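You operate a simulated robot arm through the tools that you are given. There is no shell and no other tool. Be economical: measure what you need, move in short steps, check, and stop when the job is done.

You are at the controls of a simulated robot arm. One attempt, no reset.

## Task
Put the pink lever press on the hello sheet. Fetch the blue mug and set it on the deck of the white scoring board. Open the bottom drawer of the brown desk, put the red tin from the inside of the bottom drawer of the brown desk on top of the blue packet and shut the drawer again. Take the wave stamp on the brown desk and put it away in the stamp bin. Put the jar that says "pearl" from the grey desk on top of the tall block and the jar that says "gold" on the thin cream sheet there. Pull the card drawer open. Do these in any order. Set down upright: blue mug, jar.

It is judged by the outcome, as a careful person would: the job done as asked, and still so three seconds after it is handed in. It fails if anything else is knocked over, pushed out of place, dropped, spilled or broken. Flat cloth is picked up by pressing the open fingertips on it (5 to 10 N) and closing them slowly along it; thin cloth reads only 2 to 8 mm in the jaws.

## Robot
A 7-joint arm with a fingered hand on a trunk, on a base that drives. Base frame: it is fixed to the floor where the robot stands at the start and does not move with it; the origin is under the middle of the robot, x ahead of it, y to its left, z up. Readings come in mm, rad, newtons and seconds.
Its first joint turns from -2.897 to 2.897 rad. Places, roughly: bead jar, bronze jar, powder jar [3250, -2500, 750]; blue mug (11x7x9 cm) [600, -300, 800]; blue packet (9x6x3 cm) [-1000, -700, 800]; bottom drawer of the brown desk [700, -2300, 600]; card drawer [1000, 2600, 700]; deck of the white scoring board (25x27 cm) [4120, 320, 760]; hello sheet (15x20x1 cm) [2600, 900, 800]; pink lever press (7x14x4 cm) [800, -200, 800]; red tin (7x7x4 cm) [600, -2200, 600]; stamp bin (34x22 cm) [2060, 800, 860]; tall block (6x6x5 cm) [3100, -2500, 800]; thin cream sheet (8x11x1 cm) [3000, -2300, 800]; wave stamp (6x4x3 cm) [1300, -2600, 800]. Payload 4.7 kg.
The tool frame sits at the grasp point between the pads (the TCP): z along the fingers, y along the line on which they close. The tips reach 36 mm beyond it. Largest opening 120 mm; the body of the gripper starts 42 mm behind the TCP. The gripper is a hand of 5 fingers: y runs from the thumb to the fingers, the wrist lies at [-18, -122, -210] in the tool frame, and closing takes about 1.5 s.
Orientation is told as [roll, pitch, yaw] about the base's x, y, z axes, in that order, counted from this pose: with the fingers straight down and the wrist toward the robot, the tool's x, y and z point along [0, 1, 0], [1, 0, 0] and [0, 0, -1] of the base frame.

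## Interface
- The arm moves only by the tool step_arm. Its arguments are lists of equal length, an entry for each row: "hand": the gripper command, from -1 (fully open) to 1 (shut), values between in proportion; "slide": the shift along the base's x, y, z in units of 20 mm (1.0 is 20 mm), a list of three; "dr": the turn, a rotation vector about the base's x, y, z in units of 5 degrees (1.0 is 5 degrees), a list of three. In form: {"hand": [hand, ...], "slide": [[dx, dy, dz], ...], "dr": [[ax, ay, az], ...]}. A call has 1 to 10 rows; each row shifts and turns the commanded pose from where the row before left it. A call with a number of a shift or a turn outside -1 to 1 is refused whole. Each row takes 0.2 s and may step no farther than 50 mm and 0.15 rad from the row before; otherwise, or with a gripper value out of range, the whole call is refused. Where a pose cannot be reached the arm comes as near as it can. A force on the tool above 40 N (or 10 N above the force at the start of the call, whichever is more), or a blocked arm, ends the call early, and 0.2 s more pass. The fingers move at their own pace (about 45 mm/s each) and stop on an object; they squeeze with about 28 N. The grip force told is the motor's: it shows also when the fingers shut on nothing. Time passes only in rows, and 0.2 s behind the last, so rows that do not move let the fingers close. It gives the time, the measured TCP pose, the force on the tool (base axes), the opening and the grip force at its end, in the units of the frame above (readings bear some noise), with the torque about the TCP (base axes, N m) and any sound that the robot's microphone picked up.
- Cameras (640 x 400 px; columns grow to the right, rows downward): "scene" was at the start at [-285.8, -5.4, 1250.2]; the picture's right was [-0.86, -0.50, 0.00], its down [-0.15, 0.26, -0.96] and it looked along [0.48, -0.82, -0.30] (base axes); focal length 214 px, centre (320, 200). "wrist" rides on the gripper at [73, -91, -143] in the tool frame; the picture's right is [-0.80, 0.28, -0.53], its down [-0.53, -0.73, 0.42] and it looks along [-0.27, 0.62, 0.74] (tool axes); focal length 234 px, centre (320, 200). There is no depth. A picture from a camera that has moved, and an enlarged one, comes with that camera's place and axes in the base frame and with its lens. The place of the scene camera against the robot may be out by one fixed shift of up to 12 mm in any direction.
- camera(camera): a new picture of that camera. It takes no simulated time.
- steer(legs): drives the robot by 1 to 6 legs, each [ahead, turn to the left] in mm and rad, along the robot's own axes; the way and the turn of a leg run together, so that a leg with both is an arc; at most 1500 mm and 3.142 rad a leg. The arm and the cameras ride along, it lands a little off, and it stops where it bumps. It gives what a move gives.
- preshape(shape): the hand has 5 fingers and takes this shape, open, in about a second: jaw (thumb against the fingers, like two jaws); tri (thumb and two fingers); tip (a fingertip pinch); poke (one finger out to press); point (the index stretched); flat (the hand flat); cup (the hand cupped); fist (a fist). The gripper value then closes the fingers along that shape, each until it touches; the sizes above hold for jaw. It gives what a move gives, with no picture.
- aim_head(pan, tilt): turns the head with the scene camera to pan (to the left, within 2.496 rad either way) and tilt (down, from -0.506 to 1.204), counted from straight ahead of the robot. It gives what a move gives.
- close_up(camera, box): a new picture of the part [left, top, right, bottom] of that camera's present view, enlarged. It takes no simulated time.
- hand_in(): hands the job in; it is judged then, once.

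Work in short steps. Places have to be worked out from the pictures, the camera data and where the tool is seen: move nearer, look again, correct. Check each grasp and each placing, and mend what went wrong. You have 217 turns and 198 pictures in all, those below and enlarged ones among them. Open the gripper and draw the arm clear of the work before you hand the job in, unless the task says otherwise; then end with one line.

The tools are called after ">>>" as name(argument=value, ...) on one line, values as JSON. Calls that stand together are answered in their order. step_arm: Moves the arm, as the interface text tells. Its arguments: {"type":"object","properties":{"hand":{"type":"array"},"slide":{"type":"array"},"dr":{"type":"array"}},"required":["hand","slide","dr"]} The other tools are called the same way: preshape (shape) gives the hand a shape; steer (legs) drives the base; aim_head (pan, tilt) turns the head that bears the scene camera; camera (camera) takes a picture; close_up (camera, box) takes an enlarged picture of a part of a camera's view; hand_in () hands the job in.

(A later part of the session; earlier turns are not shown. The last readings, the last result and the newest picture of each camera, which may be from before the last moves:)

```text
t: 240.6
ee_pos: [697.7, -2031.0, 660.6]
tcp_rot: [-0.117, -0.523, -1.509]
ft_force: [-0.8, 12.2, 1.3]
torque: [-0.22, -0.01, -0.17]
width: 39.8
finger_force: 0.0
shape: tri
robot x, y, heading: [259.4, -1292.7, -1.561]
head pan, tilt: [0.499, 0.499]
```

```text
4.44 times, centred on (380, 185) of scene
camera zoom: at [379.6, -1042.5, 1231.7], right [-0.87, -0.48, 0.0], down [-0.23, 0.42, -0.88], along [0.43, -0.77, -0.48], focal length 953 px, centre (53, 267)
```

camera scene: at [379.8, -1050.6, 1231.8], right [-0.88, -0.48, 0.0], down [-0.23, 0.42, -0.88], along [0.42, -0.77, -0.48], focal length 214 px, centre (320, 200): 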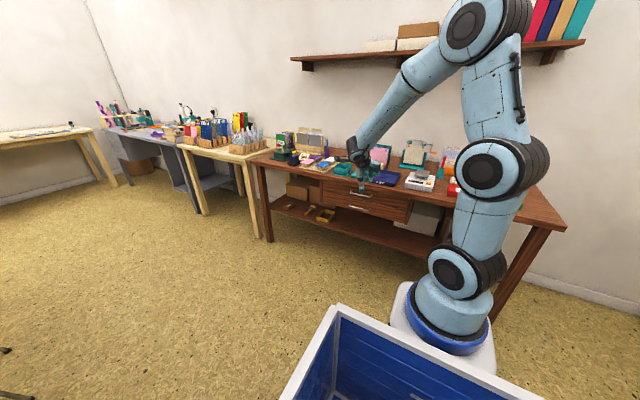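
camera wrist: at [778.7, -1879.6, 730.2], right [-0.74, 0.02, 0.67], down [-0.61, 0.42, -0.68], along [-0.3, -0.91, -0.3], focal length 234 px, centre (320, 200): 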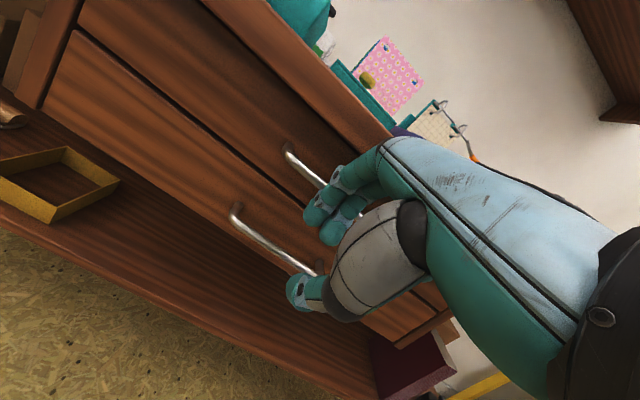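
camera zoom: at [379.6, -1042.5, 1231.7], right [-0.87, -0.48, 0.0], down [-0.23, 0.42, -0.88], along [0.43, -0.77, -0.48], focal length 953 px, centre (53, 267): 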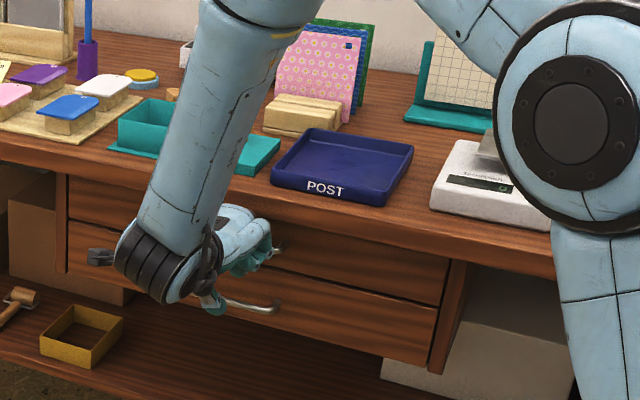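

Fingers brush the top handle. I pull back 25 mm, lower to z≈620, then go in with the fingers over the bottom bar.

>>> step_arm(hand=[0.3, 0.3, 0.3, 0.3, 0.3], slide=[[0, 0.8, 0], [0, 0.5, -0.5], [0, 0, -0.8], [0, 0, -0.7], [0, 0, 0]], dr=[[0, 0, 0], [0, 0, 0], [0, 0, 0], [0, 0, 0], [0, 0, 0]])

>>> camera(camera="wrist")

>>> close_up(camera="scene", box=[320, 170, 400, 220])

```text
t: 241.8
ee_pos: [697.8, -2004.1, 619.2]
tcp_rot: [-0.117, -0.523, -1.512]
ft_force: [-0.1, 0.7, 0.3]
torque: [0.03, 0.01, -0.02]
width: 42.6
finger_force: 0.1
shape: tri
robot x, y, heading: [258.8, -1291.4, -1.568]
head pan, tilt: [0.499, 0.499]
```

```text
101 pictures are left
camera wrist: at [777.7, -1853.4, 689.7], right [-0.74, 0.02, 0.67], down [-0.6, 0.42, -0.68], along [-0.3, -0.91, -0.3], focal length 234 px, centre (320, 200)
```

wrist: 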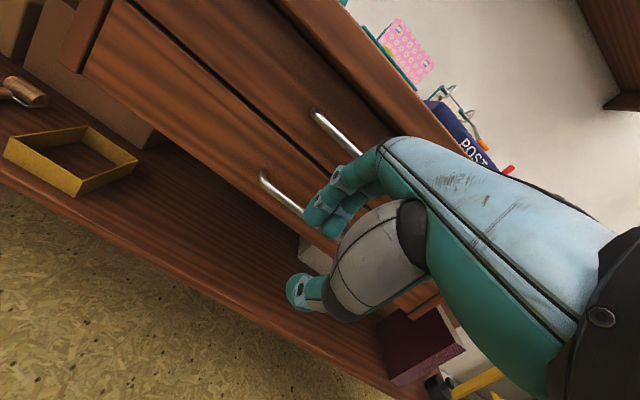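

```text
8.00 times, centred on (360, 195) of scene
camera zoom: at [379.9, -1043.0, 1231.8], right [-0.88, -0.48, 0.0], down [-0.23, 0.42, -0.88], along [0.42, -0.77, -0.48], focal length 1716 px, centre (0, 240)
```

zoom: 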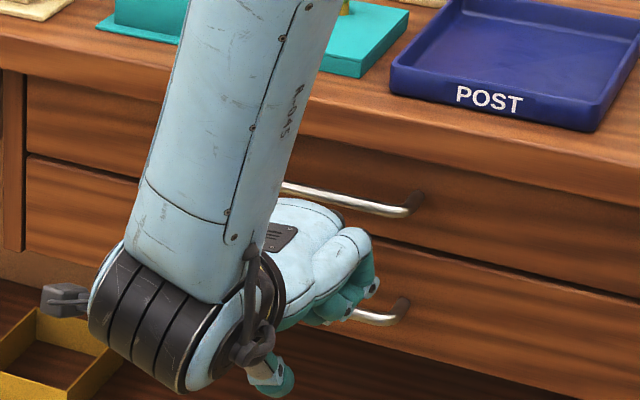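

Now up slightly, in over the bar, then down behind it.

>>> step_arm(hand=[0.3, 0.3, 0.3, 0.3, 0.3], slide=[[0, 0, 0.9], [0, -0.8, 0], [0, -0.8, 0], [0, -0.6, 0], [0, -0.5, 0]], dr=[[0, 0, 0], [0, 0, 0], [0, 0, 0], [0, 0, 0], [0, 0, 0]])

>>> close_up(camera="wrist", box=[200, 100, 440, 330])

```text
t: 242.7
ee_pos: [700.2, -2032.7, 638.3]
tcp_rot: [-0.12, -0.521, -1.504]
ft_force: [-5.6, 26.8, 6.5]
torque: [-1.28, -0.18, -0.5]
width: 38.9
finger_force: 0.0
shape: tri
robot x, y, heading: [260.1, -1287.8, -1.566]
head pan, tilt: [0.499, 0.499]
stopped in row 4: the force on the tool passed its limit at 54 N (the readings are from after the stop); the commanded pose is now the measured one
```

```text
1.74 times, centred on (320, 215) of wrist
camera zoom: at [779.9, -1880.2, 708.7], right [-0.74, 0.02, 0.67], down [-0.61, 0.42, -0.68], along [-0.29, -0.91, -0.3], focal length 407 px, centre (320, 174)
```

zoom: 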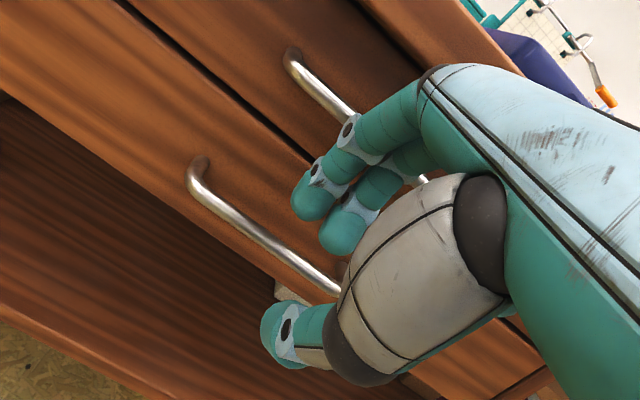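

The knuckles bulge into the top handle when fingers are curled. Fully opened fingers are straighter, so I back off, open wide, and retry with adjusted offsets.

>>> step_arm(hand=[0, -0.5, -1, -1, -1, -1, -1], slide=[[0, 1, 0], [0, 0.9, 0], [0, 0, -0.5], [0, 0, -0.5], [0, 0, -0.3], [0, 0, 0], [0, 0, 0]], dr=[[0, 0, 0], [0, 0, 0], [0, 0, 0], [0, 0, 0], [0, 0, 0], [0, 0, 0], [0, 0, 0]])

>>> camera(camera="wrist")

>>> close_up(camera="scene", box=[320, 165, 408, 225])

```text
t: 244.3
ee_pos: [701.1, -1995.9, 612.7]
tcp_rot: [-0.119, -0.522, -1.505]
ft_force: [0.3, -0.4, 0.2]
torque: [-0.01, 0.04, 0.03]
width: 119.5
finger_force: 0.0
shape: tri
robot x, y, heading: [259.2, -1290.7, -1.561]
head pan, tilt: [0.499, 0.499]
```

```text
98 pictures are left
camera wrist: at [780.7, -1845.0, 682.0], right [-0.74, 0.02, 0.67], down [-0.61, 0.42, -0.68], along [-0.29, -0.91, -0.3], focal length 234 px, centre (320, 200)
```

wrist: 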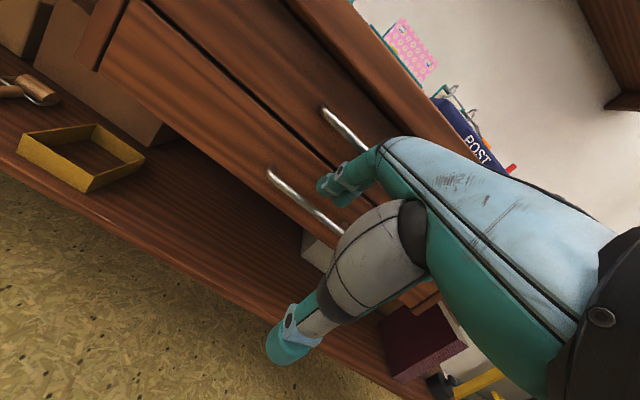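

```text
6.67 times, centred on (364, 195) of scene
camera zoom: at [379.4, -1042.5, 1231.8], right [-0.87, -0.49, 0.0], down [-0.23, 0.42, -0.88], along [0.43, -0.77, -0.48], focal length 1430 px, centre (27, 233)
```

zoom: 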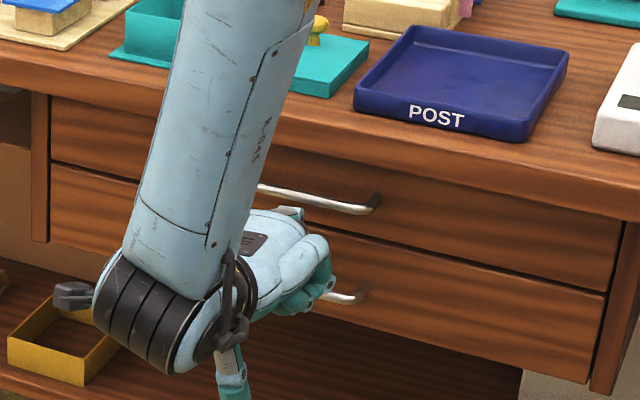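

>>> step_arm(hand=[-1, -1, -1, -1], slide=[[0, 0, 0.4], [0, -0.6, 0], [0, -0.5, 0], [0, -0.4, 0]], dr=[[0, 0, 0], [0, 0, 0], [0, 0, 0], [0, 0, 0]])

>>> close_up(camera="wrist", box=[200, 80, 440, 290])

>>> close_up(camera="scene", box=[340, 175, 400, 220])

```text
t: 245.4
ee_pos: [700.1, -2019.1, 616.5]
tcp_rot: [-0.124, -0.514, -1.496]
ft_force: [-0.1, 21.5, -3.6]
torque: [-1.02, -0.05, -0.12]
width: 118.1
finger_force: 0.1
shape: tri
robot x, y, heading: [262.3, -1291.1, -1.563]
head pan, tilt: [0.499, 0.499]
stopped in row 4: the force on the tool passed its limit at 47 N (the readings are from after the stop); the commanded pose is now the measured one
```

```text
1.90 times, centred on (320, 185) of wrist
camera zoom: at [780.0, -1868.3, 687.5], right [-0.73, 0.01, 0.68], down [-0.61, 0.42, -0.67], along [-0.29, -0.91, -0.3], focal length 446 px, centre (320, 229)
```

zoom: 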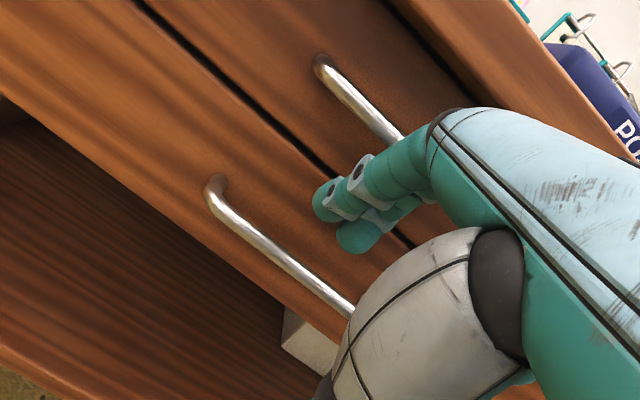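

```text
8.89 times, centred on (370, 198) of scene
camera zoom: at [378.8, -1041.5, 1231.7], right [-0.87, -0.49, 0.0], down [-0.23, 0.42, -0.88], along [0.43, -0.77, -0.48], focal length 1906 px, centre (-124, 222)
```

zoom: 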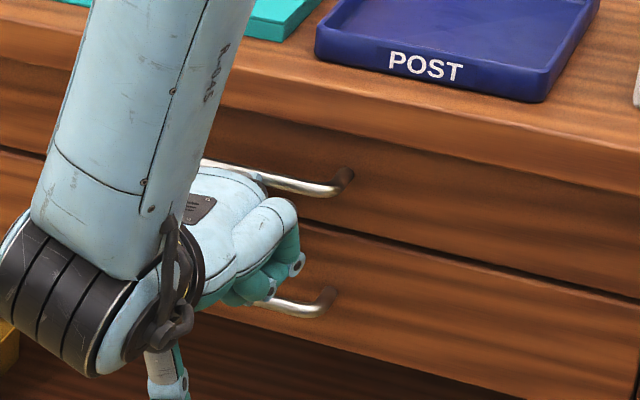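

The tips are already past the bar's plane while the knuckles press on the upper handle. I ease off 4 mm and lower behind the bar.

>>> step_arm(hand=[-1, -1, -1, -1, -1], slide=[[0, 0.2, 0], [0, 0, -0.5], [0, 0, -0.5], [0, 0, -0.5], [0, 0, -0.3]], dr=[[0, 0, 0], [0, 0, 0], [0, 0, 0], [0, 0, 0], [0, 0, 0]])

>>> close_up(camera="wrist", box=[200, 80, 440, 290])

>>> close_up(camera="scene", box=[340, 175, 400, 220])

```text
t: 246.6
ee_pos: [700.9, -2018.5, 583.2]
tcp_rot: [-0.119, -0.52, -1.502]
ft_force: [0.2, 0.1, 9.9]
torque: [-0.74, -0.04, 0.03]
width: 119.9
finger_force: 0.0
shape: tri
robot x, y, heading: [259.7, -1290.2, -1.562]
head pan, tilt: [0.499, 0.499]
```

```text
1.90 times, centred on (320, 185) of wrist
camera zoom: at [780.4, -1865.5, 654.1], right [-0.74, 0.01, 0.67], down [-0.61, 0.42, -0.68], along [-0.29, -0.91, -0.3], focal length 446 px, centre (320, 229)
```

zoom: 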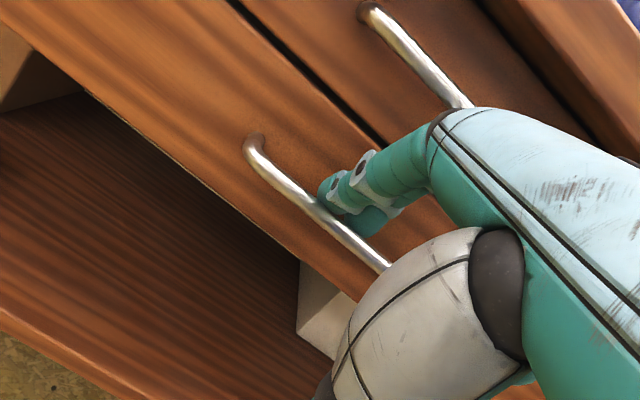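

```text
8.89 times, centred on (370, 198) of scene
camera zoom: at [378.8, -1041.6, 1231.8], right [-0.87, -0.49, 0.0], down [-0.23, 0.42, -0.88], along [0.43, -0.77, -0.48], focal length 1906 px, centre (-124, 222)
```

zoom: 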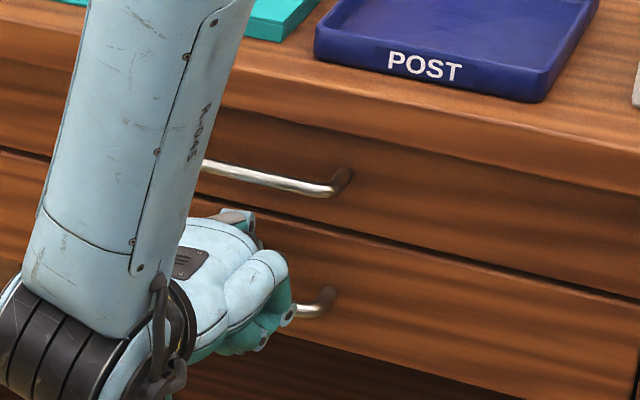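

The fingers are behind the bar. I pull gently with the arm.

>>> step_arm(hand=[-0.6, -0.4, -0.4, -0.4, -0.4, -0.4], slide=[[0, 0.2, 0], [0, 0.5, 0], [0, 0.5, 0], [0, 0.5, 0], [0, 0.5, 0], [0, 0.5, 0]], dr=[[0, 0, 0], [0, 0, 0], [0, 0, 0], [0, 0, 0], [0, 0, 0], [0, 0, 0]])

>>> close_up(camera="wrist", box=[200, 80, 440, 290])

>>> close_up(camera="scene", box=[310, 160, 430, 230])

```text
t: 248.0
ee_pos: [700.2, -1962.7, 583.2]
tcp_rot: [-0.123, -0.518, -1.5]
ft_force: [0.8, 1.3, 0.2]
torque: [0.0, 0.0, 0.0]
width: 84.1
finger_force: 0.0
shape: tri
robot x, y, heading: [258.3, -1287.6, -1.558]
head pan, tilt: [0.499, 0.499]
```

```text
1.90 times, centred on (320, 185) of wrist
camera zoom: at [779.9, -1811.5, 654.3], right [-0.74, 0.01, 0.68], down [-0.61, 0.42, -0.67], along [-0.29, -0.91, -0.3], focal length 446 px, centre (320, 229)
```

zoom: 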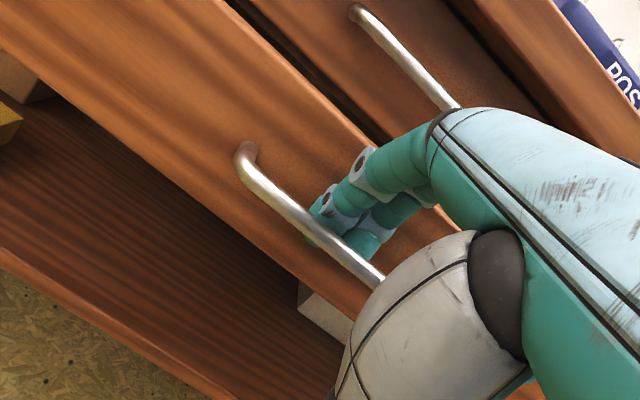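

```text
5.33 times, centred on (370, 195) of scene
camera zoom: at [378.9, -1041.9, 1231.8], right [-0.87, -0.49, 0.0], down [-0.23, 0.42, -0.88], along [0.43, -0.77, -0.48], focal length 1144 px, centre (53, 227)
```

zoom: 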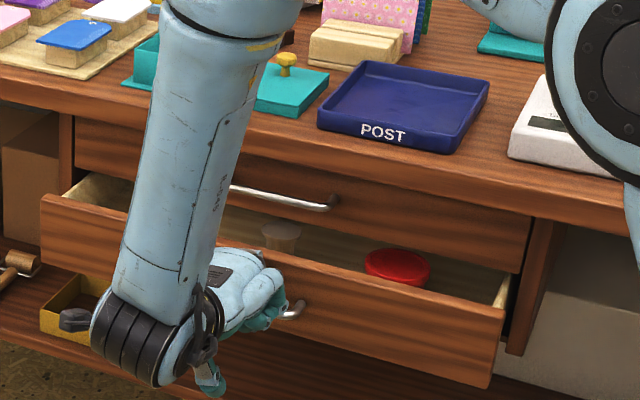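

The drawer opens, and the red tin is in sight. I keep pulling, easing the tilt as the hand comes nearer.

>>> step_arm(hand=[-0.4, -0.4, -0.4, -0.4, -0.4, -0.4, -0.4, -0.4, -0.4, -0.4], slide=[[0, 0.7, 0.06], [0, 0.7, 0.06], [0, 0.7, 0.06], [0, 0.7, 0.06], [0, 0.7, 0.06], [0, 0.7, 0.06], [0, 0.7, 0.06], [0, 0.7, 0.06], [0, 0.7, 0.06], [0, 0.7, 0.06]], dr=[[0.35, 0, 0], [0.35, 0, 0], [0.35, 0, 0], [0.35, 0, 0], [0.35, 0, 0], [0.35, 0, 0], [0.35, 0, 0], [0.35, 0, 0], [0.35, 0, 0], [0.35, 0, 0]])

>>> camera(camera="scene")

>>> camera(camera="wrist")

```text
t: 250.2
ee_pos: [700.3, -1824.0, 595.4]
tcp_rot: [-0.099, -0.214, -1.508]
ft_force: [2.0, -0.2, 1.0]
torque: [-0.13, -0.02, 0.07]
width: 84.6
finger_force: 0.0
shape: tri
robot x, y, heading: [263.4, -1284.7, -1.558]
head pan, tilt: [0.499, 0.499]
```

```text
90 pictures are left
camera scene: at [378.9, -1041.9, 1231.8], right [-0.87, -0.49, 0.0], down [-0.23, 0.42, -0.88], along [0.43, -0.77, -0.48], focal length 214 px, centre (320, 200)
```

scene: 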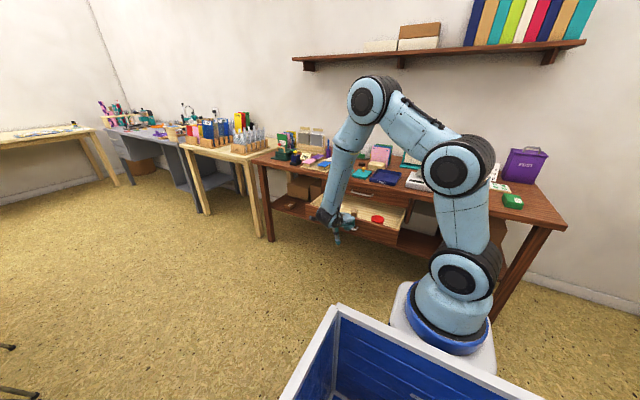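

```text
89 pictures are left
camera wrist: at [780.4, -1700.5, 708.2], right [-0.74, -0.19, 0.65], down [-0.61, 0.6, -0.52], along [-0.29, -0.78, -0.56], focal length 234 px, centre (320, 200)
```

wrist: 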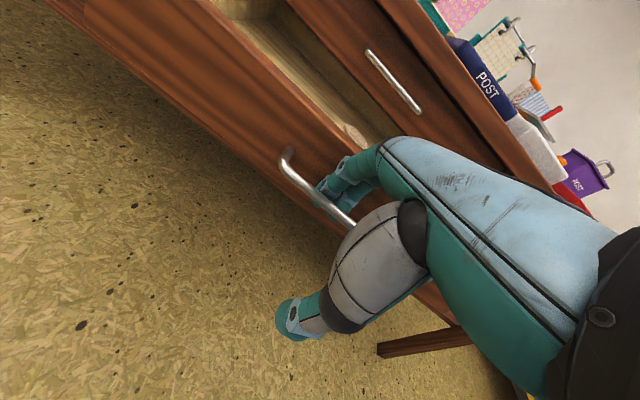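

Drawer is about 190 mm open; tin near (576,-2022). I lift the fingers out, straighten the hand, and move above the tin.

>>> step_arm(hand=[-1, -1, -1, -1, -1, -1, -1, -1, -1, -1], slide=[[0, -0.1, 0.6], [0, 0, 1], [0, 0, 1], [0, 0, 1], [0, 0, 1], [0, 0, 1], [0, 0, 1], [-0.6, -0.4, 1], [-0.6, -0.5, 0.6], [-0.6, -0.5, 0]], dr=[[0, 0, 0], [0, 0, 0], [0, 0, 0], [0.3, -0.16, 0], [0.35, -0.16, 0], [0.35, -0.16, 0], [0.35, -0.16, 0], [0.35, -0.16, 0], [0.35, -0.16, 0], [0.35, -0.16, 0]])

>>> preshape(shape="jaw")

>>> step_arm(hand=[-1, -1, -1, -1, -1, -1, -1, -1, -1], slide=[[-0.5, -0.9, 0], [-0.5, -0.9, 0], [-0.5, -0.9, 0], [-0.5, -0.9, 0], [-0.5, -0.9, 0], [-0.5, -0.9, 0], [-0.5, -0.9, 0], [-0.5, -0.9, 0], [-0.3, -0.5, 0]], dr=[[0, 0, 0], [0, 0, 0], [0, 0, 0], [0, 0, 0], [0, 0, 0], [0, 0, 0], [0, 0, 0], [0, 0, 0], [0, 0, 0]])

>>> camera(camera="wrist")

>>> close_up(camera="scene", box=[310, 170, 450, 260])

```text
t: 252.4
ee_pos: [665.3, -1852.1, 758.0]
tcp_rot: [0.01, -0.01, -1.521]
ft_force: [0.8, -0.1, -0.6]
torque: [-0.01, 0.01, -0.01]
width: 119.4
finger_force: 0.1
shape: tri
robot x, y, heading: [261.8, -1286.0, -1.558]
head pan, tilt: [0.499, 0.499]
```

```text
t: 253.3
ee_pos: [664.2, -1852.3, 757.4]
tcp_rot: [0.01, -0.01, -1.521]
ft_force: [-0.1, -0.3, -0.3]
torque: [-0.01, -0.02, 0.0]
width: 120.0
finger_force: 0.1
shape: jaw
robot x, y, heading: [260.7, -1287.0, -1.562]
head pan, tilt: [0.499, 0.499]
```

```text
t: 255.3
ee_pos: [582.0, -2005.1, 759.5]
tcp_rot: [0.014, -0.01, -1.513]
ft_force: [1.8, 28.0, 13.4]
torque: [-0.69, 0.36, -0.32]
width: 111.6
finger_force: 0.0
shape: jaw
robot x, y, heading: [260.5, -1289.3, -1.559]
head pan, tilt: [0.499, 0.499]
stopped in row 9: the force on the tool passed its limit at 42 N (the readings are from after the stop); the commanded pose is now the measured one
```

```text
88 pictures are left
camera wrist: at [648.1, -1907.3, 903.7], right [-0.79, -0.32, 0.52], down [-0.57, 0.7, -0.44], along [-0.22, -0.64, -0.73], focal length 234 px, centre (320, 200)
```

wrist: 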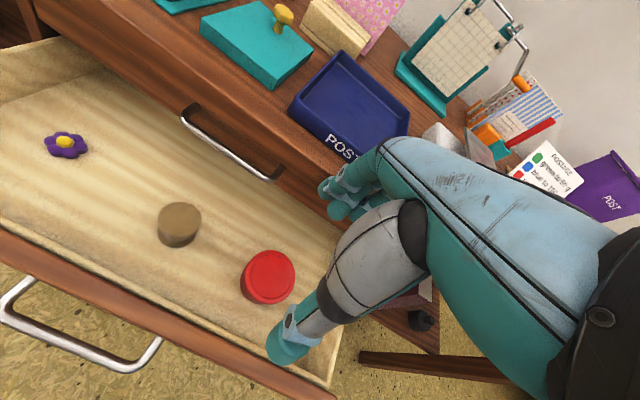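

```text
4.44 times, centred on (380, 215) of scene
camera zoom: at [378.5, -1040.5, 1231.6], right [-0.87, -0.49, 0.0], down [-0.23, 0.42, -0.88], along [0.43, -0.77, -0.48], focal length 953 px, centre (53, 133)
```

zoom: 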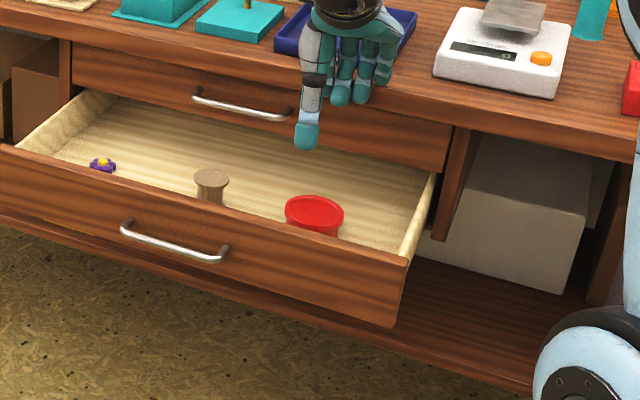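

The fingers met the desk's front edge. Tin top is at about (581,-2004,619). I back off, narrow the opening to ~92 mm, and descend.

>>> step_arm(hand=[-0.53, -0.53, -0.53, -0.53, -0.53, -0.53, -0.53, -0.53], slide=[[0, 0.6, 0], [0, 0, 0], [0, -0.2, 0], [0, -0.15, -0.5], [0, 0, -0.8], [0, 0, -0.9], [0, 0, -0.9], [0, 0, -0.9]], dr=[[0, 0, 0], [0, 0, 0], [0, 0, 0], [0, 0, 0], [0, 0, 0], [0, 0, 0], [0, 0, 0], [0, 0, 0]])

>>> camera(camera="wrist")

>>> close_up(camera="scene", box=[330, 170, 430, 240])

```text
t: 257.1
ee_pos: [582.3, -2000.0, 679.4]
tcp_rot: [0.014, -0.012, -1.516]
ft_force: [0.4, 0.9, 0.6]
torque: [0.01, -0.01, 0.0]
width: 91.8
finger_force: 0.0
shape: jaw
robot x, y, heading: [263.4, -1285.6, -1.564]
head pan, tilt: [0.499, 0.499]
```

```text
86 pictures are left
camera wrist: at [649.5, -1903.2, 821.6], right [-0.79, -0.32, 0.52], down [-0.57, 0.7, -0.44], along [-0.22, -0.64, -0.73], focal length 234 px, centre (320, 200)
```

wrist: 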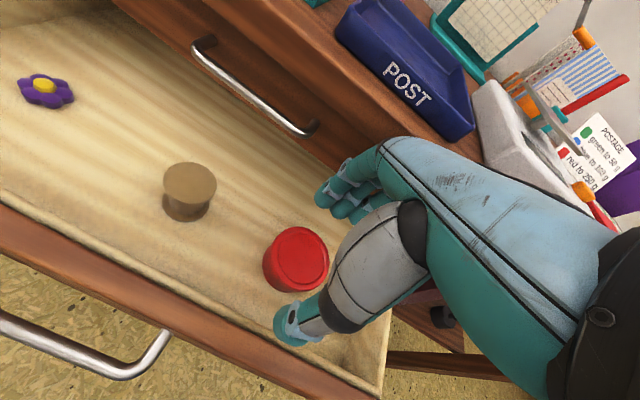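

```text
5.71 times, centred on (380, 205) of scene
camera zoom: at [378.7, -1041.6, 1231.8], right [-0.87, -0.49, 0.0], down [-0.23, 0.42, -0.88], along [0.43, -0.77, -0.48], focal length 1226 px, centre (-23, 171)
```

zoom: 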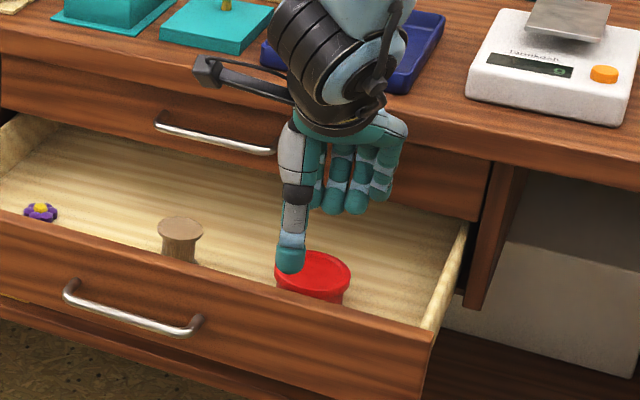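

>>> step_arm(hand=[-0.53, -0.53, -0.53, -0.53, -0.53], slide=[[0, -0.15, -0.8], [0, 0, -0.7], [0, 0, -0.6], [0, 0, -0.4], [0, 0, -0.3]], dr=[[0, 0, 0], [0, 0, 0], [0, 0, 0], [0, 0, 0], [0, 0, 0]])

>>> close_up(camera="wrist", box=[220, 140, 420, 350])

```text
t: 258.3
ee_pos: [583.6, -2003.5, 621.7]
tcp_rot: [0.011, -0.01, -1.516]
ft_force: [-0.6, -0.8, -0.5]
torque: [0.01, 0.0, -0.01]
width: 91.4
finger_force: 0.1
shape: jaw
robot x, y, heading: [263.2, -1291.0, -1.559]
head pan, tilt: [0.499, 0.499]
```

```text
1.90 times, centred on (320, 245) of wrist
camera zoom: at [649.2, -1906.8, 765.0], right [-0.79, -0.32, 0.52], down [-0.57, 0.7, -0.44], along [-0.22, -0.64, -0.73], focal length 446 px, centre (320, 114)
```

zoom: 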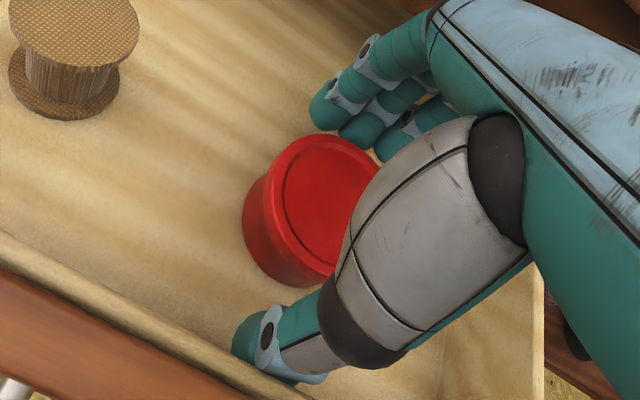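

>>> step_arm(hand=[-0.2, 0.1, 0.4, 0.7, 1, 1, 1, 1], slide=[[0, 0, 0], [0, 0, 0], [0, 0, 0], [0, 0, 0], [0, 0, 0], [0, 0, 0], [0, 0, 0], [0, 0, 0.2]], dr=[[0, 0, 0], [0, 0, 0], [0, 0, 0], [0, 0, 0], [0, 0, 0], [0, 0, 0], [0, 0, 0], [0, 0, 0]])

>>> step_arm(hand=[1, 1, 1, 1, 1, 1, 1, 1], slide=[[0, 0, 0.4], [0, 0, 0.8], [0, 0, 1], [0, 0.2, 1], [0, 0.2, 1], [0, 0.2, 1], [0, 0.2, 1], [0, 0.2, 1]], dr=[[0, 0, 0], [0, 0, 0], [0, 0, 0], [0, 0, 0], [0, 0, 0], [0, 0, 0], [0, 0, 0], [0, 0, 0]])

>>> camera(camera="wrist")

>>> close_up(camera="scene", box=[300, 140, 440, 240])

```text
t: 260.1
ee_pos: [582.5, -2003.9, 626.4]
tcp_rot: [0.013, -0.011, -1.515]
ft_force: [-0.6, 0.4, -0.1]
torque: [-0.03, -0.02, -0.01]
width: 59.7
finger_force: 27.8
shape: jaw
robot x, y, heading: [260.5, -1288.5, -1.56]
head pan, tilt: [0.499, 0.499]
```

```text
t: 261.9
ee_pos: [581.5, -1986.1, 770.7]
tcp_rot: [0.012, -0.012, -1.515]
ft_force: [0.1, -1.2, -0.5]
torque: [0.02, 0.0, 0.03]
width: 60.0
finger_force: 27.9
shape: jaw
robot x, y, heading: [258.1, -1285.8, -1.557]
head pan, tilt: [0.499, 0.499]
```

```text
83 pictures are left
camera wrist: at [647.9, -1889.1, 913.5], right [-0.79, -0.32, 0.52], down [-0.57, 0.7, -0.44], along [-0.22, -0.64, -0.73], focal length 234 px, centre (320, 200)
```

wrist: 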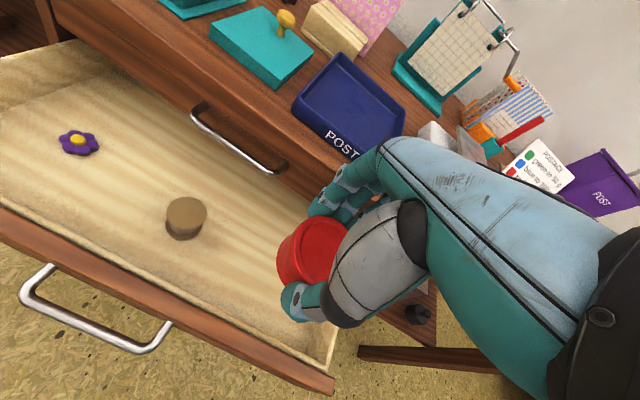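

```text
4.00 times, centred on (370, 190) of scene
camera zoom: at [378.8, -1041.8, 1231.8], right [-0.87, -0.49, 0.0], down [-0.23, 0.42, -0.88], along [0.43, -0.77, -0.48], focal length 858 px, centre (120, 240)
```

zoom: 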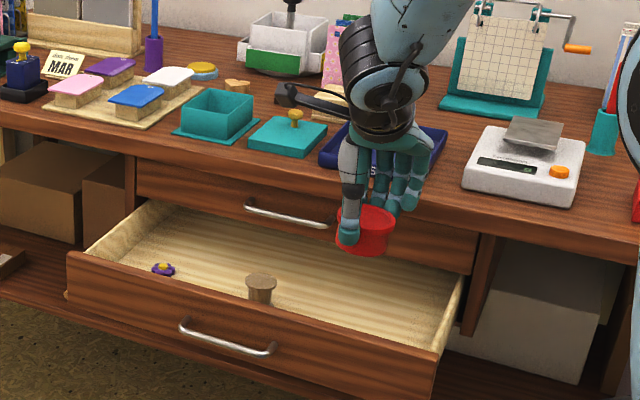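

Tin is held. I'll close the drawer now with the backs of the fingers, pushing left of the handle: first swing out in front of it.

>>> step_arm(hand=[1, 1, 1, 1, 1, 1, 1, 1, 1, 1], slide=[[0, 1, 0], [0, 1, 0], [0, 1, 0], [0, 1, 0], [0, 1, 0], [0, 1, 0], [0, 1, 0], [0, 1, 0], [0, 1, 0], [0, 1, 0]], dr=[[0, 0, 0], [0, 0, 0], [0, 0, 0], [0, 0, 0], [0, 0, 0], [0, 0, 0], [0, 0, 0], [0, 0, 0], [0, 0, 0], [0, 0, 0]])

>>> step_arm(hand=[1, 1, 1, 1, 1, 1, 1], slide=[[0, 0, -1], [0, 0, -1], [0, 0, -1], [0, 0, -1], [0, 0, -1], [0, 0, -1], [0, 0, -0.8]], dr=[[0, 0, 0], [0, 0, 0], [0, 0, 0], [0, 0, 0], [0, 0, 0], [0, 0, 0], [0, 0, 0]])

>>> close_up(camera="scene", box=[290, 150, 450, 260])

```text
t: 264.1
ee_pos: [579.9, -1783.4, 772.6]
tcp_rot: [0.015, -0.011, -1.516]
ft_force: [-0.2, -0.3, -0.9]
torque: [0.0, -0.06, -0.01]
width: 59.7
finger_force: 27.7
shape: jaw
robot x, y, heading: [260.9, -1291.0, -1.559]
head pan, tilt: [0.499, 0.499]
```

```text
t: 265.7
ee_pos: [579.9, -1783.6, 635.3]
tcp_rot: [0.012, -0.011, -1.515]
ft_force: [-0.3, -0.6, -1.2]
torque: [0.02, 0.0, -0.01]
width: 59.4
finger_force: 27.5
shape: jaw
robot x, y, heading: [259.7, -1287.6, -1.561]
head pan, tilt: [0.499, 0.499]
```

```text
3.64 times, centred on (370, 205) of scene
camera zoom: at [378.7, -1041.7, 1231.8], right [-0.87, -0.49, 0.0], down [-0.23, 0.42, -0.88], along [0.43, -0.77, -0.48], focal length 780 px, centre (138, 182)
```

zoom: 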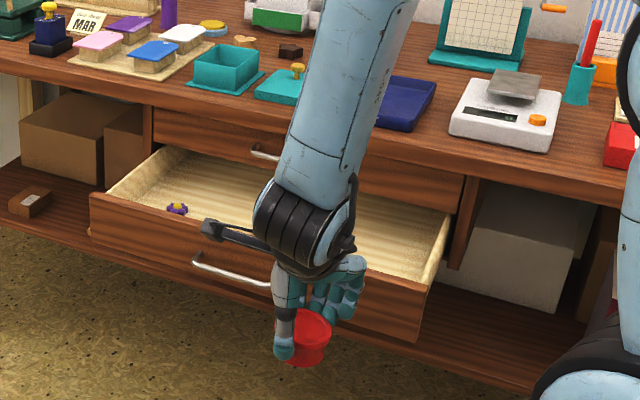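

>>> step_arm(hand=[1, 1, 1, 1, 1, 1, 1, 1, 1, 1], slide=[[0, -0.5, -0.5], [0, -0.8, 0], [0, -0.8, 0], [0, -0.8, 0], [0, -0.8, 0], [0, -0.8, 0], [0, -0.8, 0], [0, -0.8, 0], [0, -0.8, 0], [0, -0.8, 0]], dr=[[0, 0, 0], [0, 0, 0], [0, 0, 0], [0, 0, 0], [0, 0, 0], [0, 0, 0], [0, 0, 0], [0, 0, 0], [0, 0, 0], [0, 0, 0]])

>>> close_up(camera="scene", box=[290, 150, 450, 260])

```text
t: 267.9
ee_pos: [581.0, -1938.2, 625.7]
tcp_rot: [0.012, -0.01, -1.515]
ft_force: [-0.2, 0.0, -0.3]
torque: [0.01, -0.01, -0.01]
width: 58.9
finger_force: 27.8
shape: jaw
robot x, y, heading: [262.4, -1285.9, -1.565]
head pan, tilt: [0.499, 0.499]
```

```text
3.64 times, centred on (370, 205) of scene
camera zoom: at [378.7, -1041.7, 1231.8], right [-0.87, -0.49, 0.0], down [-0.23, 0.42, -0.88], along [0.43, -0.77, -0.48], focal length 780 px, centre (138, 182)
```

zoom: 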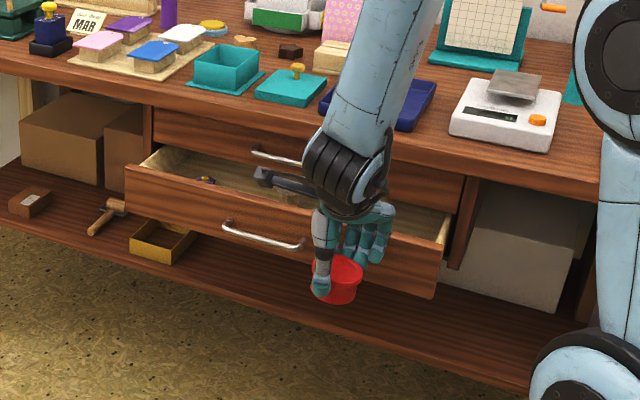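

>>> step_arm(hand=[1, 1, 1, 1, 1, 1, 1, 1], slide=[[0, -0.8, 0], [0, -0.8, 0], [0, -0.6, 0], [0, -0.5, 0], [0, -0.4, 0], [0, -0.4, 0], [0, -0.3, 0], [0, -0.3, 0]], dr=[[0, 0, 0], [0, 0, 0], [0, 0, 0], [0, 0, 0], [0, 0, 0], [0, 0, 0], [0, 0, 0], [0, 0, 0]])

>>> close_up(camera="scene", box=[290, 150, 450, 260])

```text
t: 269.7
ee_pos: [579.7, -2019.7, 625.1]
tcp_rot: [0.013, -0.009, -1.515]
ft_force: [0.1, 0.6, -0.2]
torque: [-0.03, 0.01, 0.03]
width: 59.1
finger_force: 27.9
shape: jaw
robot x, y, heading: [261.3, -1290.3, -1.56]
head pan, tilt: [0.499, 0.499]
```

```text
3.64 times, centred on (370, 205) of scene
camera zoom: at [378.7, -1041.7, 1231.8], right [-0.87, -0.49, 0.0], down [-0.23, 0.42, -0.88], along [0.43, -0.77, -0.48], focal length 780 px, centre (138, 182)
```

zoom: 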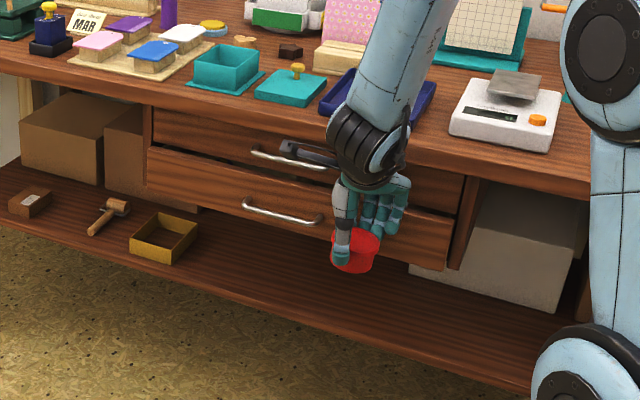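

>>> step_arm(hand=[1, 1, 1, 1, 1], slide=[[0, -0.25, 0], [0, -0.25, 0], [0, -0.25, 0], [0, -0.25, 0], [0, -0.25, 0]], dr=[[0, 0, 0], [0, 0, 0], [0, 0, 0], [0, 0, 0], [0, 0, 0]])

>>> close_up(camera="scene", box=[310, 170, 430, 250])

```text
t: 270.9
ee_pos: [581.9, -2043.8, 624.6]
tcp_rot: [0.013, -0.006, -1.513]
ft_force: [1.3, 32.1, 5.5]
torque: [-1.1, 0.05, -0.26]
width: 55.2
finger_force: 27.6
shape: jaw
robot x, y, heading: [262.1, -1290.2, -1.564]
head pan, tilt: [0.499, 0.499]
```

```text
5.00 times, centred on (370, 210) of scene
camera zoom: at [378.5, -1040.6, 1231.6], right [-0.87, -0.49, 0.0], down [-0.23, 0.42, -0.88], along [0.43, -0.77, -0.48], focal length 1072 px, centre (70, 150)
```

zoom: 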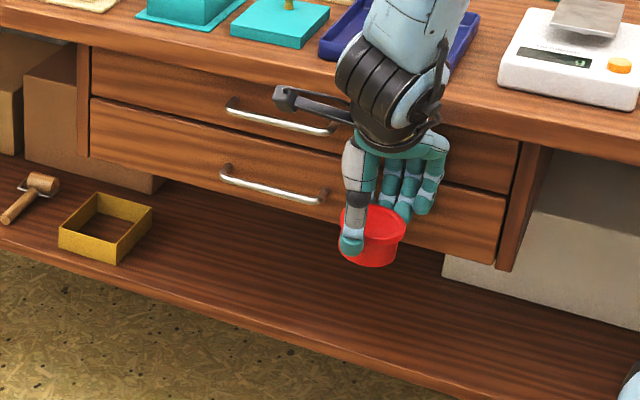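

Drawer shut flush. I withdraw, lift the tin high and tuck the arm for the drive to the green desk.

>>> step_arm(hand=[1, 1, 1, 1, 1, 1, 1, 1, 1, 1], slide=[[0, 1, 0], [0, 1, 0], [0, 1, 0], [-0.5, 1, 0.5], [-1, 1, 1], [-1, 1, 1], [-1, 1, 1], [-1, 0.5, 1], [-1, 0.5, 1], [-1, 0.5, 1]], dr=[[0, 0, 0], [0, 0, 0], [0, 0, 0], [0, 0, 0], [0, 0, 0], [0, 0, 0], [0, 0, 0], [0, 0, 0], [0, 0, 0], [0, 0, 0]])

>>> step_arm(hand=[1, 1, 1, 1, 1, 1, 1, 1, 1, 1], slide=[[-1, 0, 1], [-1, 0, 1], [-1, 0, 1], [-1, 0, 1], [-1, 0, 1], [-1, 0, 1], [-1, 0, 1], [-1, 0, 1], [0, 0, 1], [0, 0, 1]], dr=[[0, 0, 0], [0, 0, 0], [0, 0, 0], [0, 0, 0], [0, 0, 0], [0, 0, 0], [0, 0, 0], [0, 0, 0], [0, 0, 0], [0, 0, 0]])

>>> steer(legs=[[140, 0], [0, -1.575], [640, 0], [0, -1.571]])

>>> aim_head(pan=0.6, tilt=0.5)

>>> camera(camera="scene")

```text
t: 273.1
ee_pos: [450.0, -1877.8, 754.5]
tcp_rot: [0.013, -0.01, -1.516]
ft_force: [-0.6, -0.4, -0.9]
torque: [-0.01, -0.02, 0.02]
width: 57.5
finger_force: 28.4
shape: jaw
robot x, y, heading: [259.4, -1289.4, -1.557]
head pan, tilt: [0.499, 0.499]
```

```text
t: 275.3
ee_pos: [334.8, -1863.2, 892.4]
tcp_rot: [0.007, -0.013, -1.521]
ft_force: [0.3, 0.5, -0.6]
torque: [-0.01, 0.02, -0.02]
width: 57.6
finger_force: 28.1
shape: jaw
out of reach, approached as far as the arm can: row 7, 8, 9, 10
robot x, y, heading: [259.5, -1282.2, -1.561]
head pan, tilt: [0.499, 0.499]
```

```text
t: 287.4
ee_pos: [-477.3, -865.7, 893.9]
tcp_rot: [0.006, -0.014, 1.66]
ft_force: [-0.7, -0.3, -0.5]
torque: [-0.02, -0.02, -0.01]
width: 56.9
finger_force: 27.6
shape: jaw
robot x, y, heading: [-377.2, -1438.0, 1.615]
head pan, tilt: [0.499, 0.499]
```

```text
t: 288.1
ee_pos: [-476.0, -863.7, 892.6]
tcp_rot: [0.006, -0.013, 1.66]
ft_force: [0.4, -0.3, -0.1]
torque: [0.06, -0.02, 0.0]
width: 57.1
finger_force: 27.8
shape: jaw
robot x, y, heading: [-378.6, -1438.3, 1.62]
head pan, tilt: [0.6, 0.499]
```

```text
77 pictures are left
camera scene: at [-501.9, -1701.2, 1231.8], right [0.8, 0.6, 0.0], down [0.29, -0.38, -0.88], along [-0.53, 0.7, -0.48], focal length 214 px, centre (320, 200)
```

scene: 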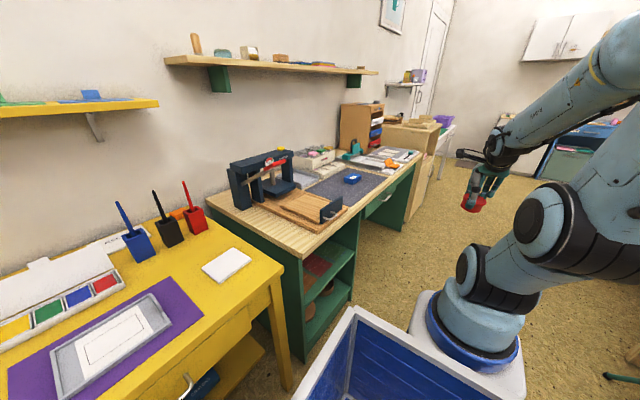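

I raise the arm well above the drawer tower before turning toward the desk.

>>> step_arm(hand=[1, 1, 1, 1, 1, 1, 1, 1, 1, 1], slide=[[0.2, 0, 1], [0.2, 0, 1], [0.2, 0, 1], [0.2, 0, 1], [0.2, 0, 1], [0.2, 0, 1], [0.2, 0, 1], [0.2, 0, 1], [0.2, 0, 1], [0.2, 0, 1]], dr=[[0, 0, 0], [0, 0, 0], [0, 0, 0], [0, 0, 0], [0, 0, 0], [0, 0, 0], [0, 0, 0], [0, 0, 0], [0, 0, 0], [0, 0, 0]])

>>> steer(legs=[[720, 0], [0, 1.52]])

>>> aim_head(pan=0, tilt=0.55)

>>> camera(camera="scene")

>>> camera(camera="wrist")

```text
t: 290.3
ee_pos: [-475.7, -910.3, 933.6]
tcp_rot: [0.003, -0.015, 1.656]
ft_force: [0.0, -0.7, -0.6]
torque: [0.0, 0.0, -0.01]
width: 57.0
finger_force: 27.6
shape: jaw
out of reach, approached as far as the arm can: row 1, 2, 3, 4, 5, 6, 7, 8, 9, 10
robot x, y, heading: [-380.6, -1436.5, 1.618]
head pan, tilt: [0.6, 0.499]
```

```text
t: 297.9
ee_pos: [-939.2, -783.1, 933.7]
tcp_rot: [0.003, -0.015, -3.125]
ft_force: [-1.1, -0.3, 0.0]
torque: [0.02, -0.04, 0.01]
width: 56.6
finger_force: 28.6
shape: jaw
robot x, y, heading: [-405.8, -723.6, 3.126]
head pan, tilt: [0.6, 0.499]
```

```text
t: 298.9
ee_pos: [-939.7, -782.7, 933.6]
tcp_rot: [0.003, -0.016, -3.125]
ft_force: [0.3, -0.5, -0.6]
torque: [0.02, 0.01, 0.01]
width: 56.9
finger_force: 27.8
shape: jaw
robot x, y, heading: [-408.5, -723.3, 3.124]
head pan, tilt: [0.0, 0.55]
```

```text
76 pictures are left
camera scene: at [-172.8, -814.0, 1227.2], right [0.02, 1.0, 0.0], down [0.52, -0.01, -0.85], along [-0.85, 0.02, -0.52], focal length 214 px, centre (320, 200)
```

scene: 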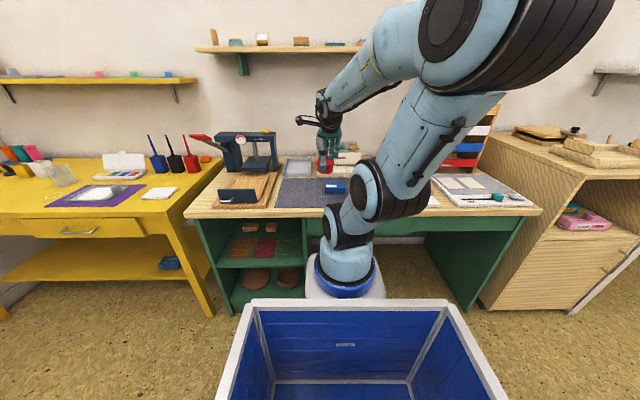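

```text
75 pictures are left
camera wrist: at [-843.7, -853.6, 1075.3], right [-0.28, 0.8, 0.53], down [0.72, 0.54, -0.44], along [-0.64, 0.25, -0.73], focal length 234 px, centre (320, 200)
```

wrist: 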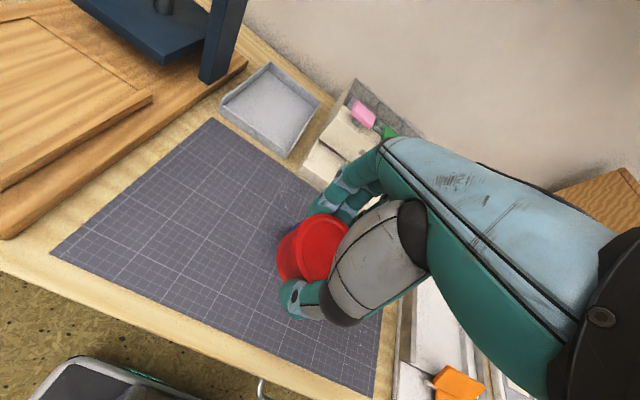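

>>> close_up(camera="scene", box=[280, 140, 370, 210])

```text
5.71 times, centred on (325, 175) of scene
camera zoom: at [-172.8, -814.0, 1227.2], right [0.02, 1.0, 0.0], down [0.52, -0.01, -0.85], along [-0.85, 0.02, -0.52], focal length 1226 px, centre (291, 343)
```

zoom: 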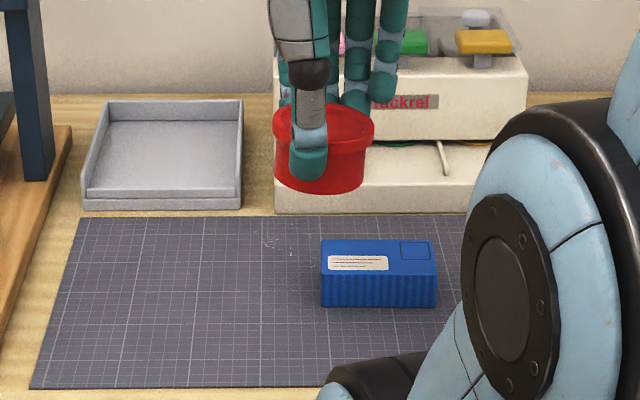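

>>> step_arm(hand=[1, 1, 1, 1, 1], slide=[[-0.8, 0.6, 0], [-0.8, 0.6, 0], [-0.8, 0.6, 0], [-0.8, 0.6, -0.5], [-0.6, 0.4, -0.8]], dr=[[0, 0, 0], [0, 0, 0], [0, 0, 0], [0, 0, 0], [0, 0, 0]])

>>> camera(camera="wrist")

>>> close_up(camera="scene", box=[280, 140, 370, 210])

```text
t: 300.1
ee_pos: [-958.6, -773.1, 897.9]
tcp_rot: [-0.005, -0.017, -3.13]
ft_force: [1.0, -0.4, -0.6]
torque: [-0.03, 0.01, 0.01]
width: 56.5
finger_force: 28.6
shape: jaw
out of reach, approached as far as the arm can: row 1, 2, 3, 4, 5
robot x, y, heading: [-408.3, -720.7, 3.121]
head pan, tilt: [0.0, 0.55]
```

```text
73 pictures are left
camera wrist: at [-863.1, -845.7, 1039.8], right [-0.28, 0.8, 0.53], down [0.72, 0.54, -0.43], along [-0.64, 0.26, -0.72], focal length 234 px, centre (320, 200)
```

wrist: 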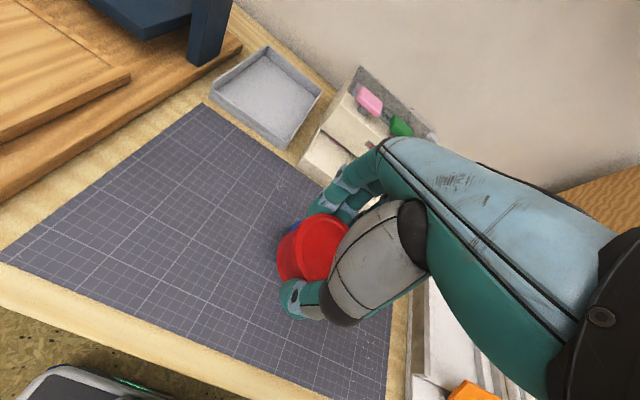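

```text
5.71 times, centred on (325, 175) of scene
camera zoom: at [-172.7, -813.9, 1227.2], right [0.02, 1.0, 0.0], down [0.52, -0.01, -0.85], along [-0.85, 0.02, -0.52], focal length 1226 px, centre (291, 343)
```

zoom: 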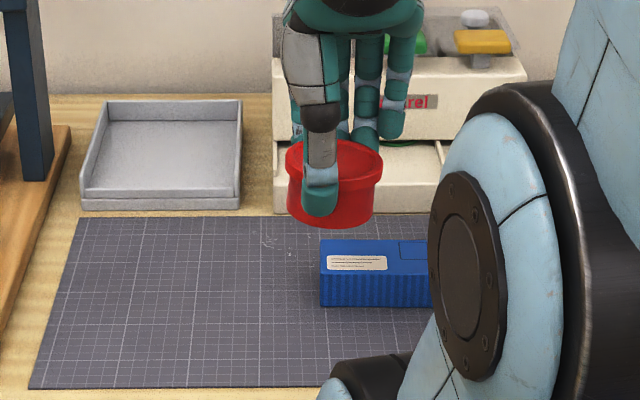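

The commanded pose had run above what the arm could reach, so I bring it back down toward the spot above the packet.

>>> step_arm(hand=[1, 1, 1, 1, 1, 1, 1, 1, 1], slide=[[0.26, -0.35, -1], [0.26, -0.35, -1], [0.26, -0.35, -1], [0.26, -0.35, -1], [0.26, -0.35, -1], [0.26, -0.35, -1], [0.26, -0.35, -1], [0.26, -0.35, -1], [0.26, -0.35, -1]], dr=[[0, 0, 0], [0, 0, 0], [0, 0, 0], [0, 0, 0], [0, 0, 0], [0, 0, 0], [0, 0, 0], [0, 0, 0], [0, 0, 0]])

>>> close_up(camera="scene", box=[280, 140, 370, 210])

```text
t: 301.5
ee_pos: [-930.6, -818.9, 788.5]
tcp_rot: [0.008, -0.03, -3.123]
ft_force: [3.0, 1.8, 15.6]
torque: [-0.01, -0.51, 0.08]
width: 52.1
finger_force: 28.1
shape: jaw
robot x, y, heading: [-404.9, -725.4, 3.119]
head pan, tilt: [0.0, 0.55]
stopped in row 7: the force on the tool passed its limit at 72 N (the readings are from after the stop); the commanded pose is now the measured one
```

```text
5.71 times, centred on (325, 175) of scene
camera zoom: at [-172.5, -813.9, 1227.2], right [0.02, 1.0, 0.0], down [0.52, -0.01, -0.85], along [-0.85, 0.02, -0.52], focal length 1226 px, centre (291, 343)
```

zoom: 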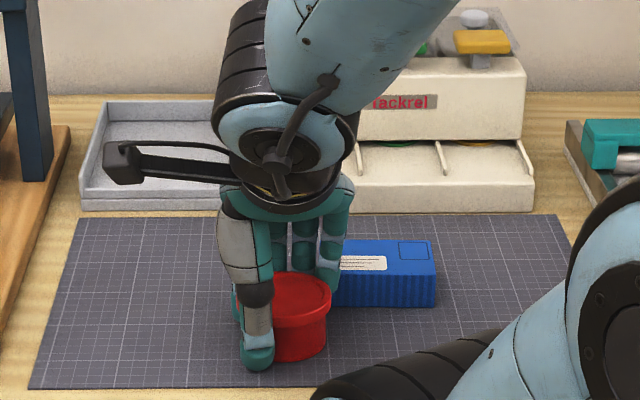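

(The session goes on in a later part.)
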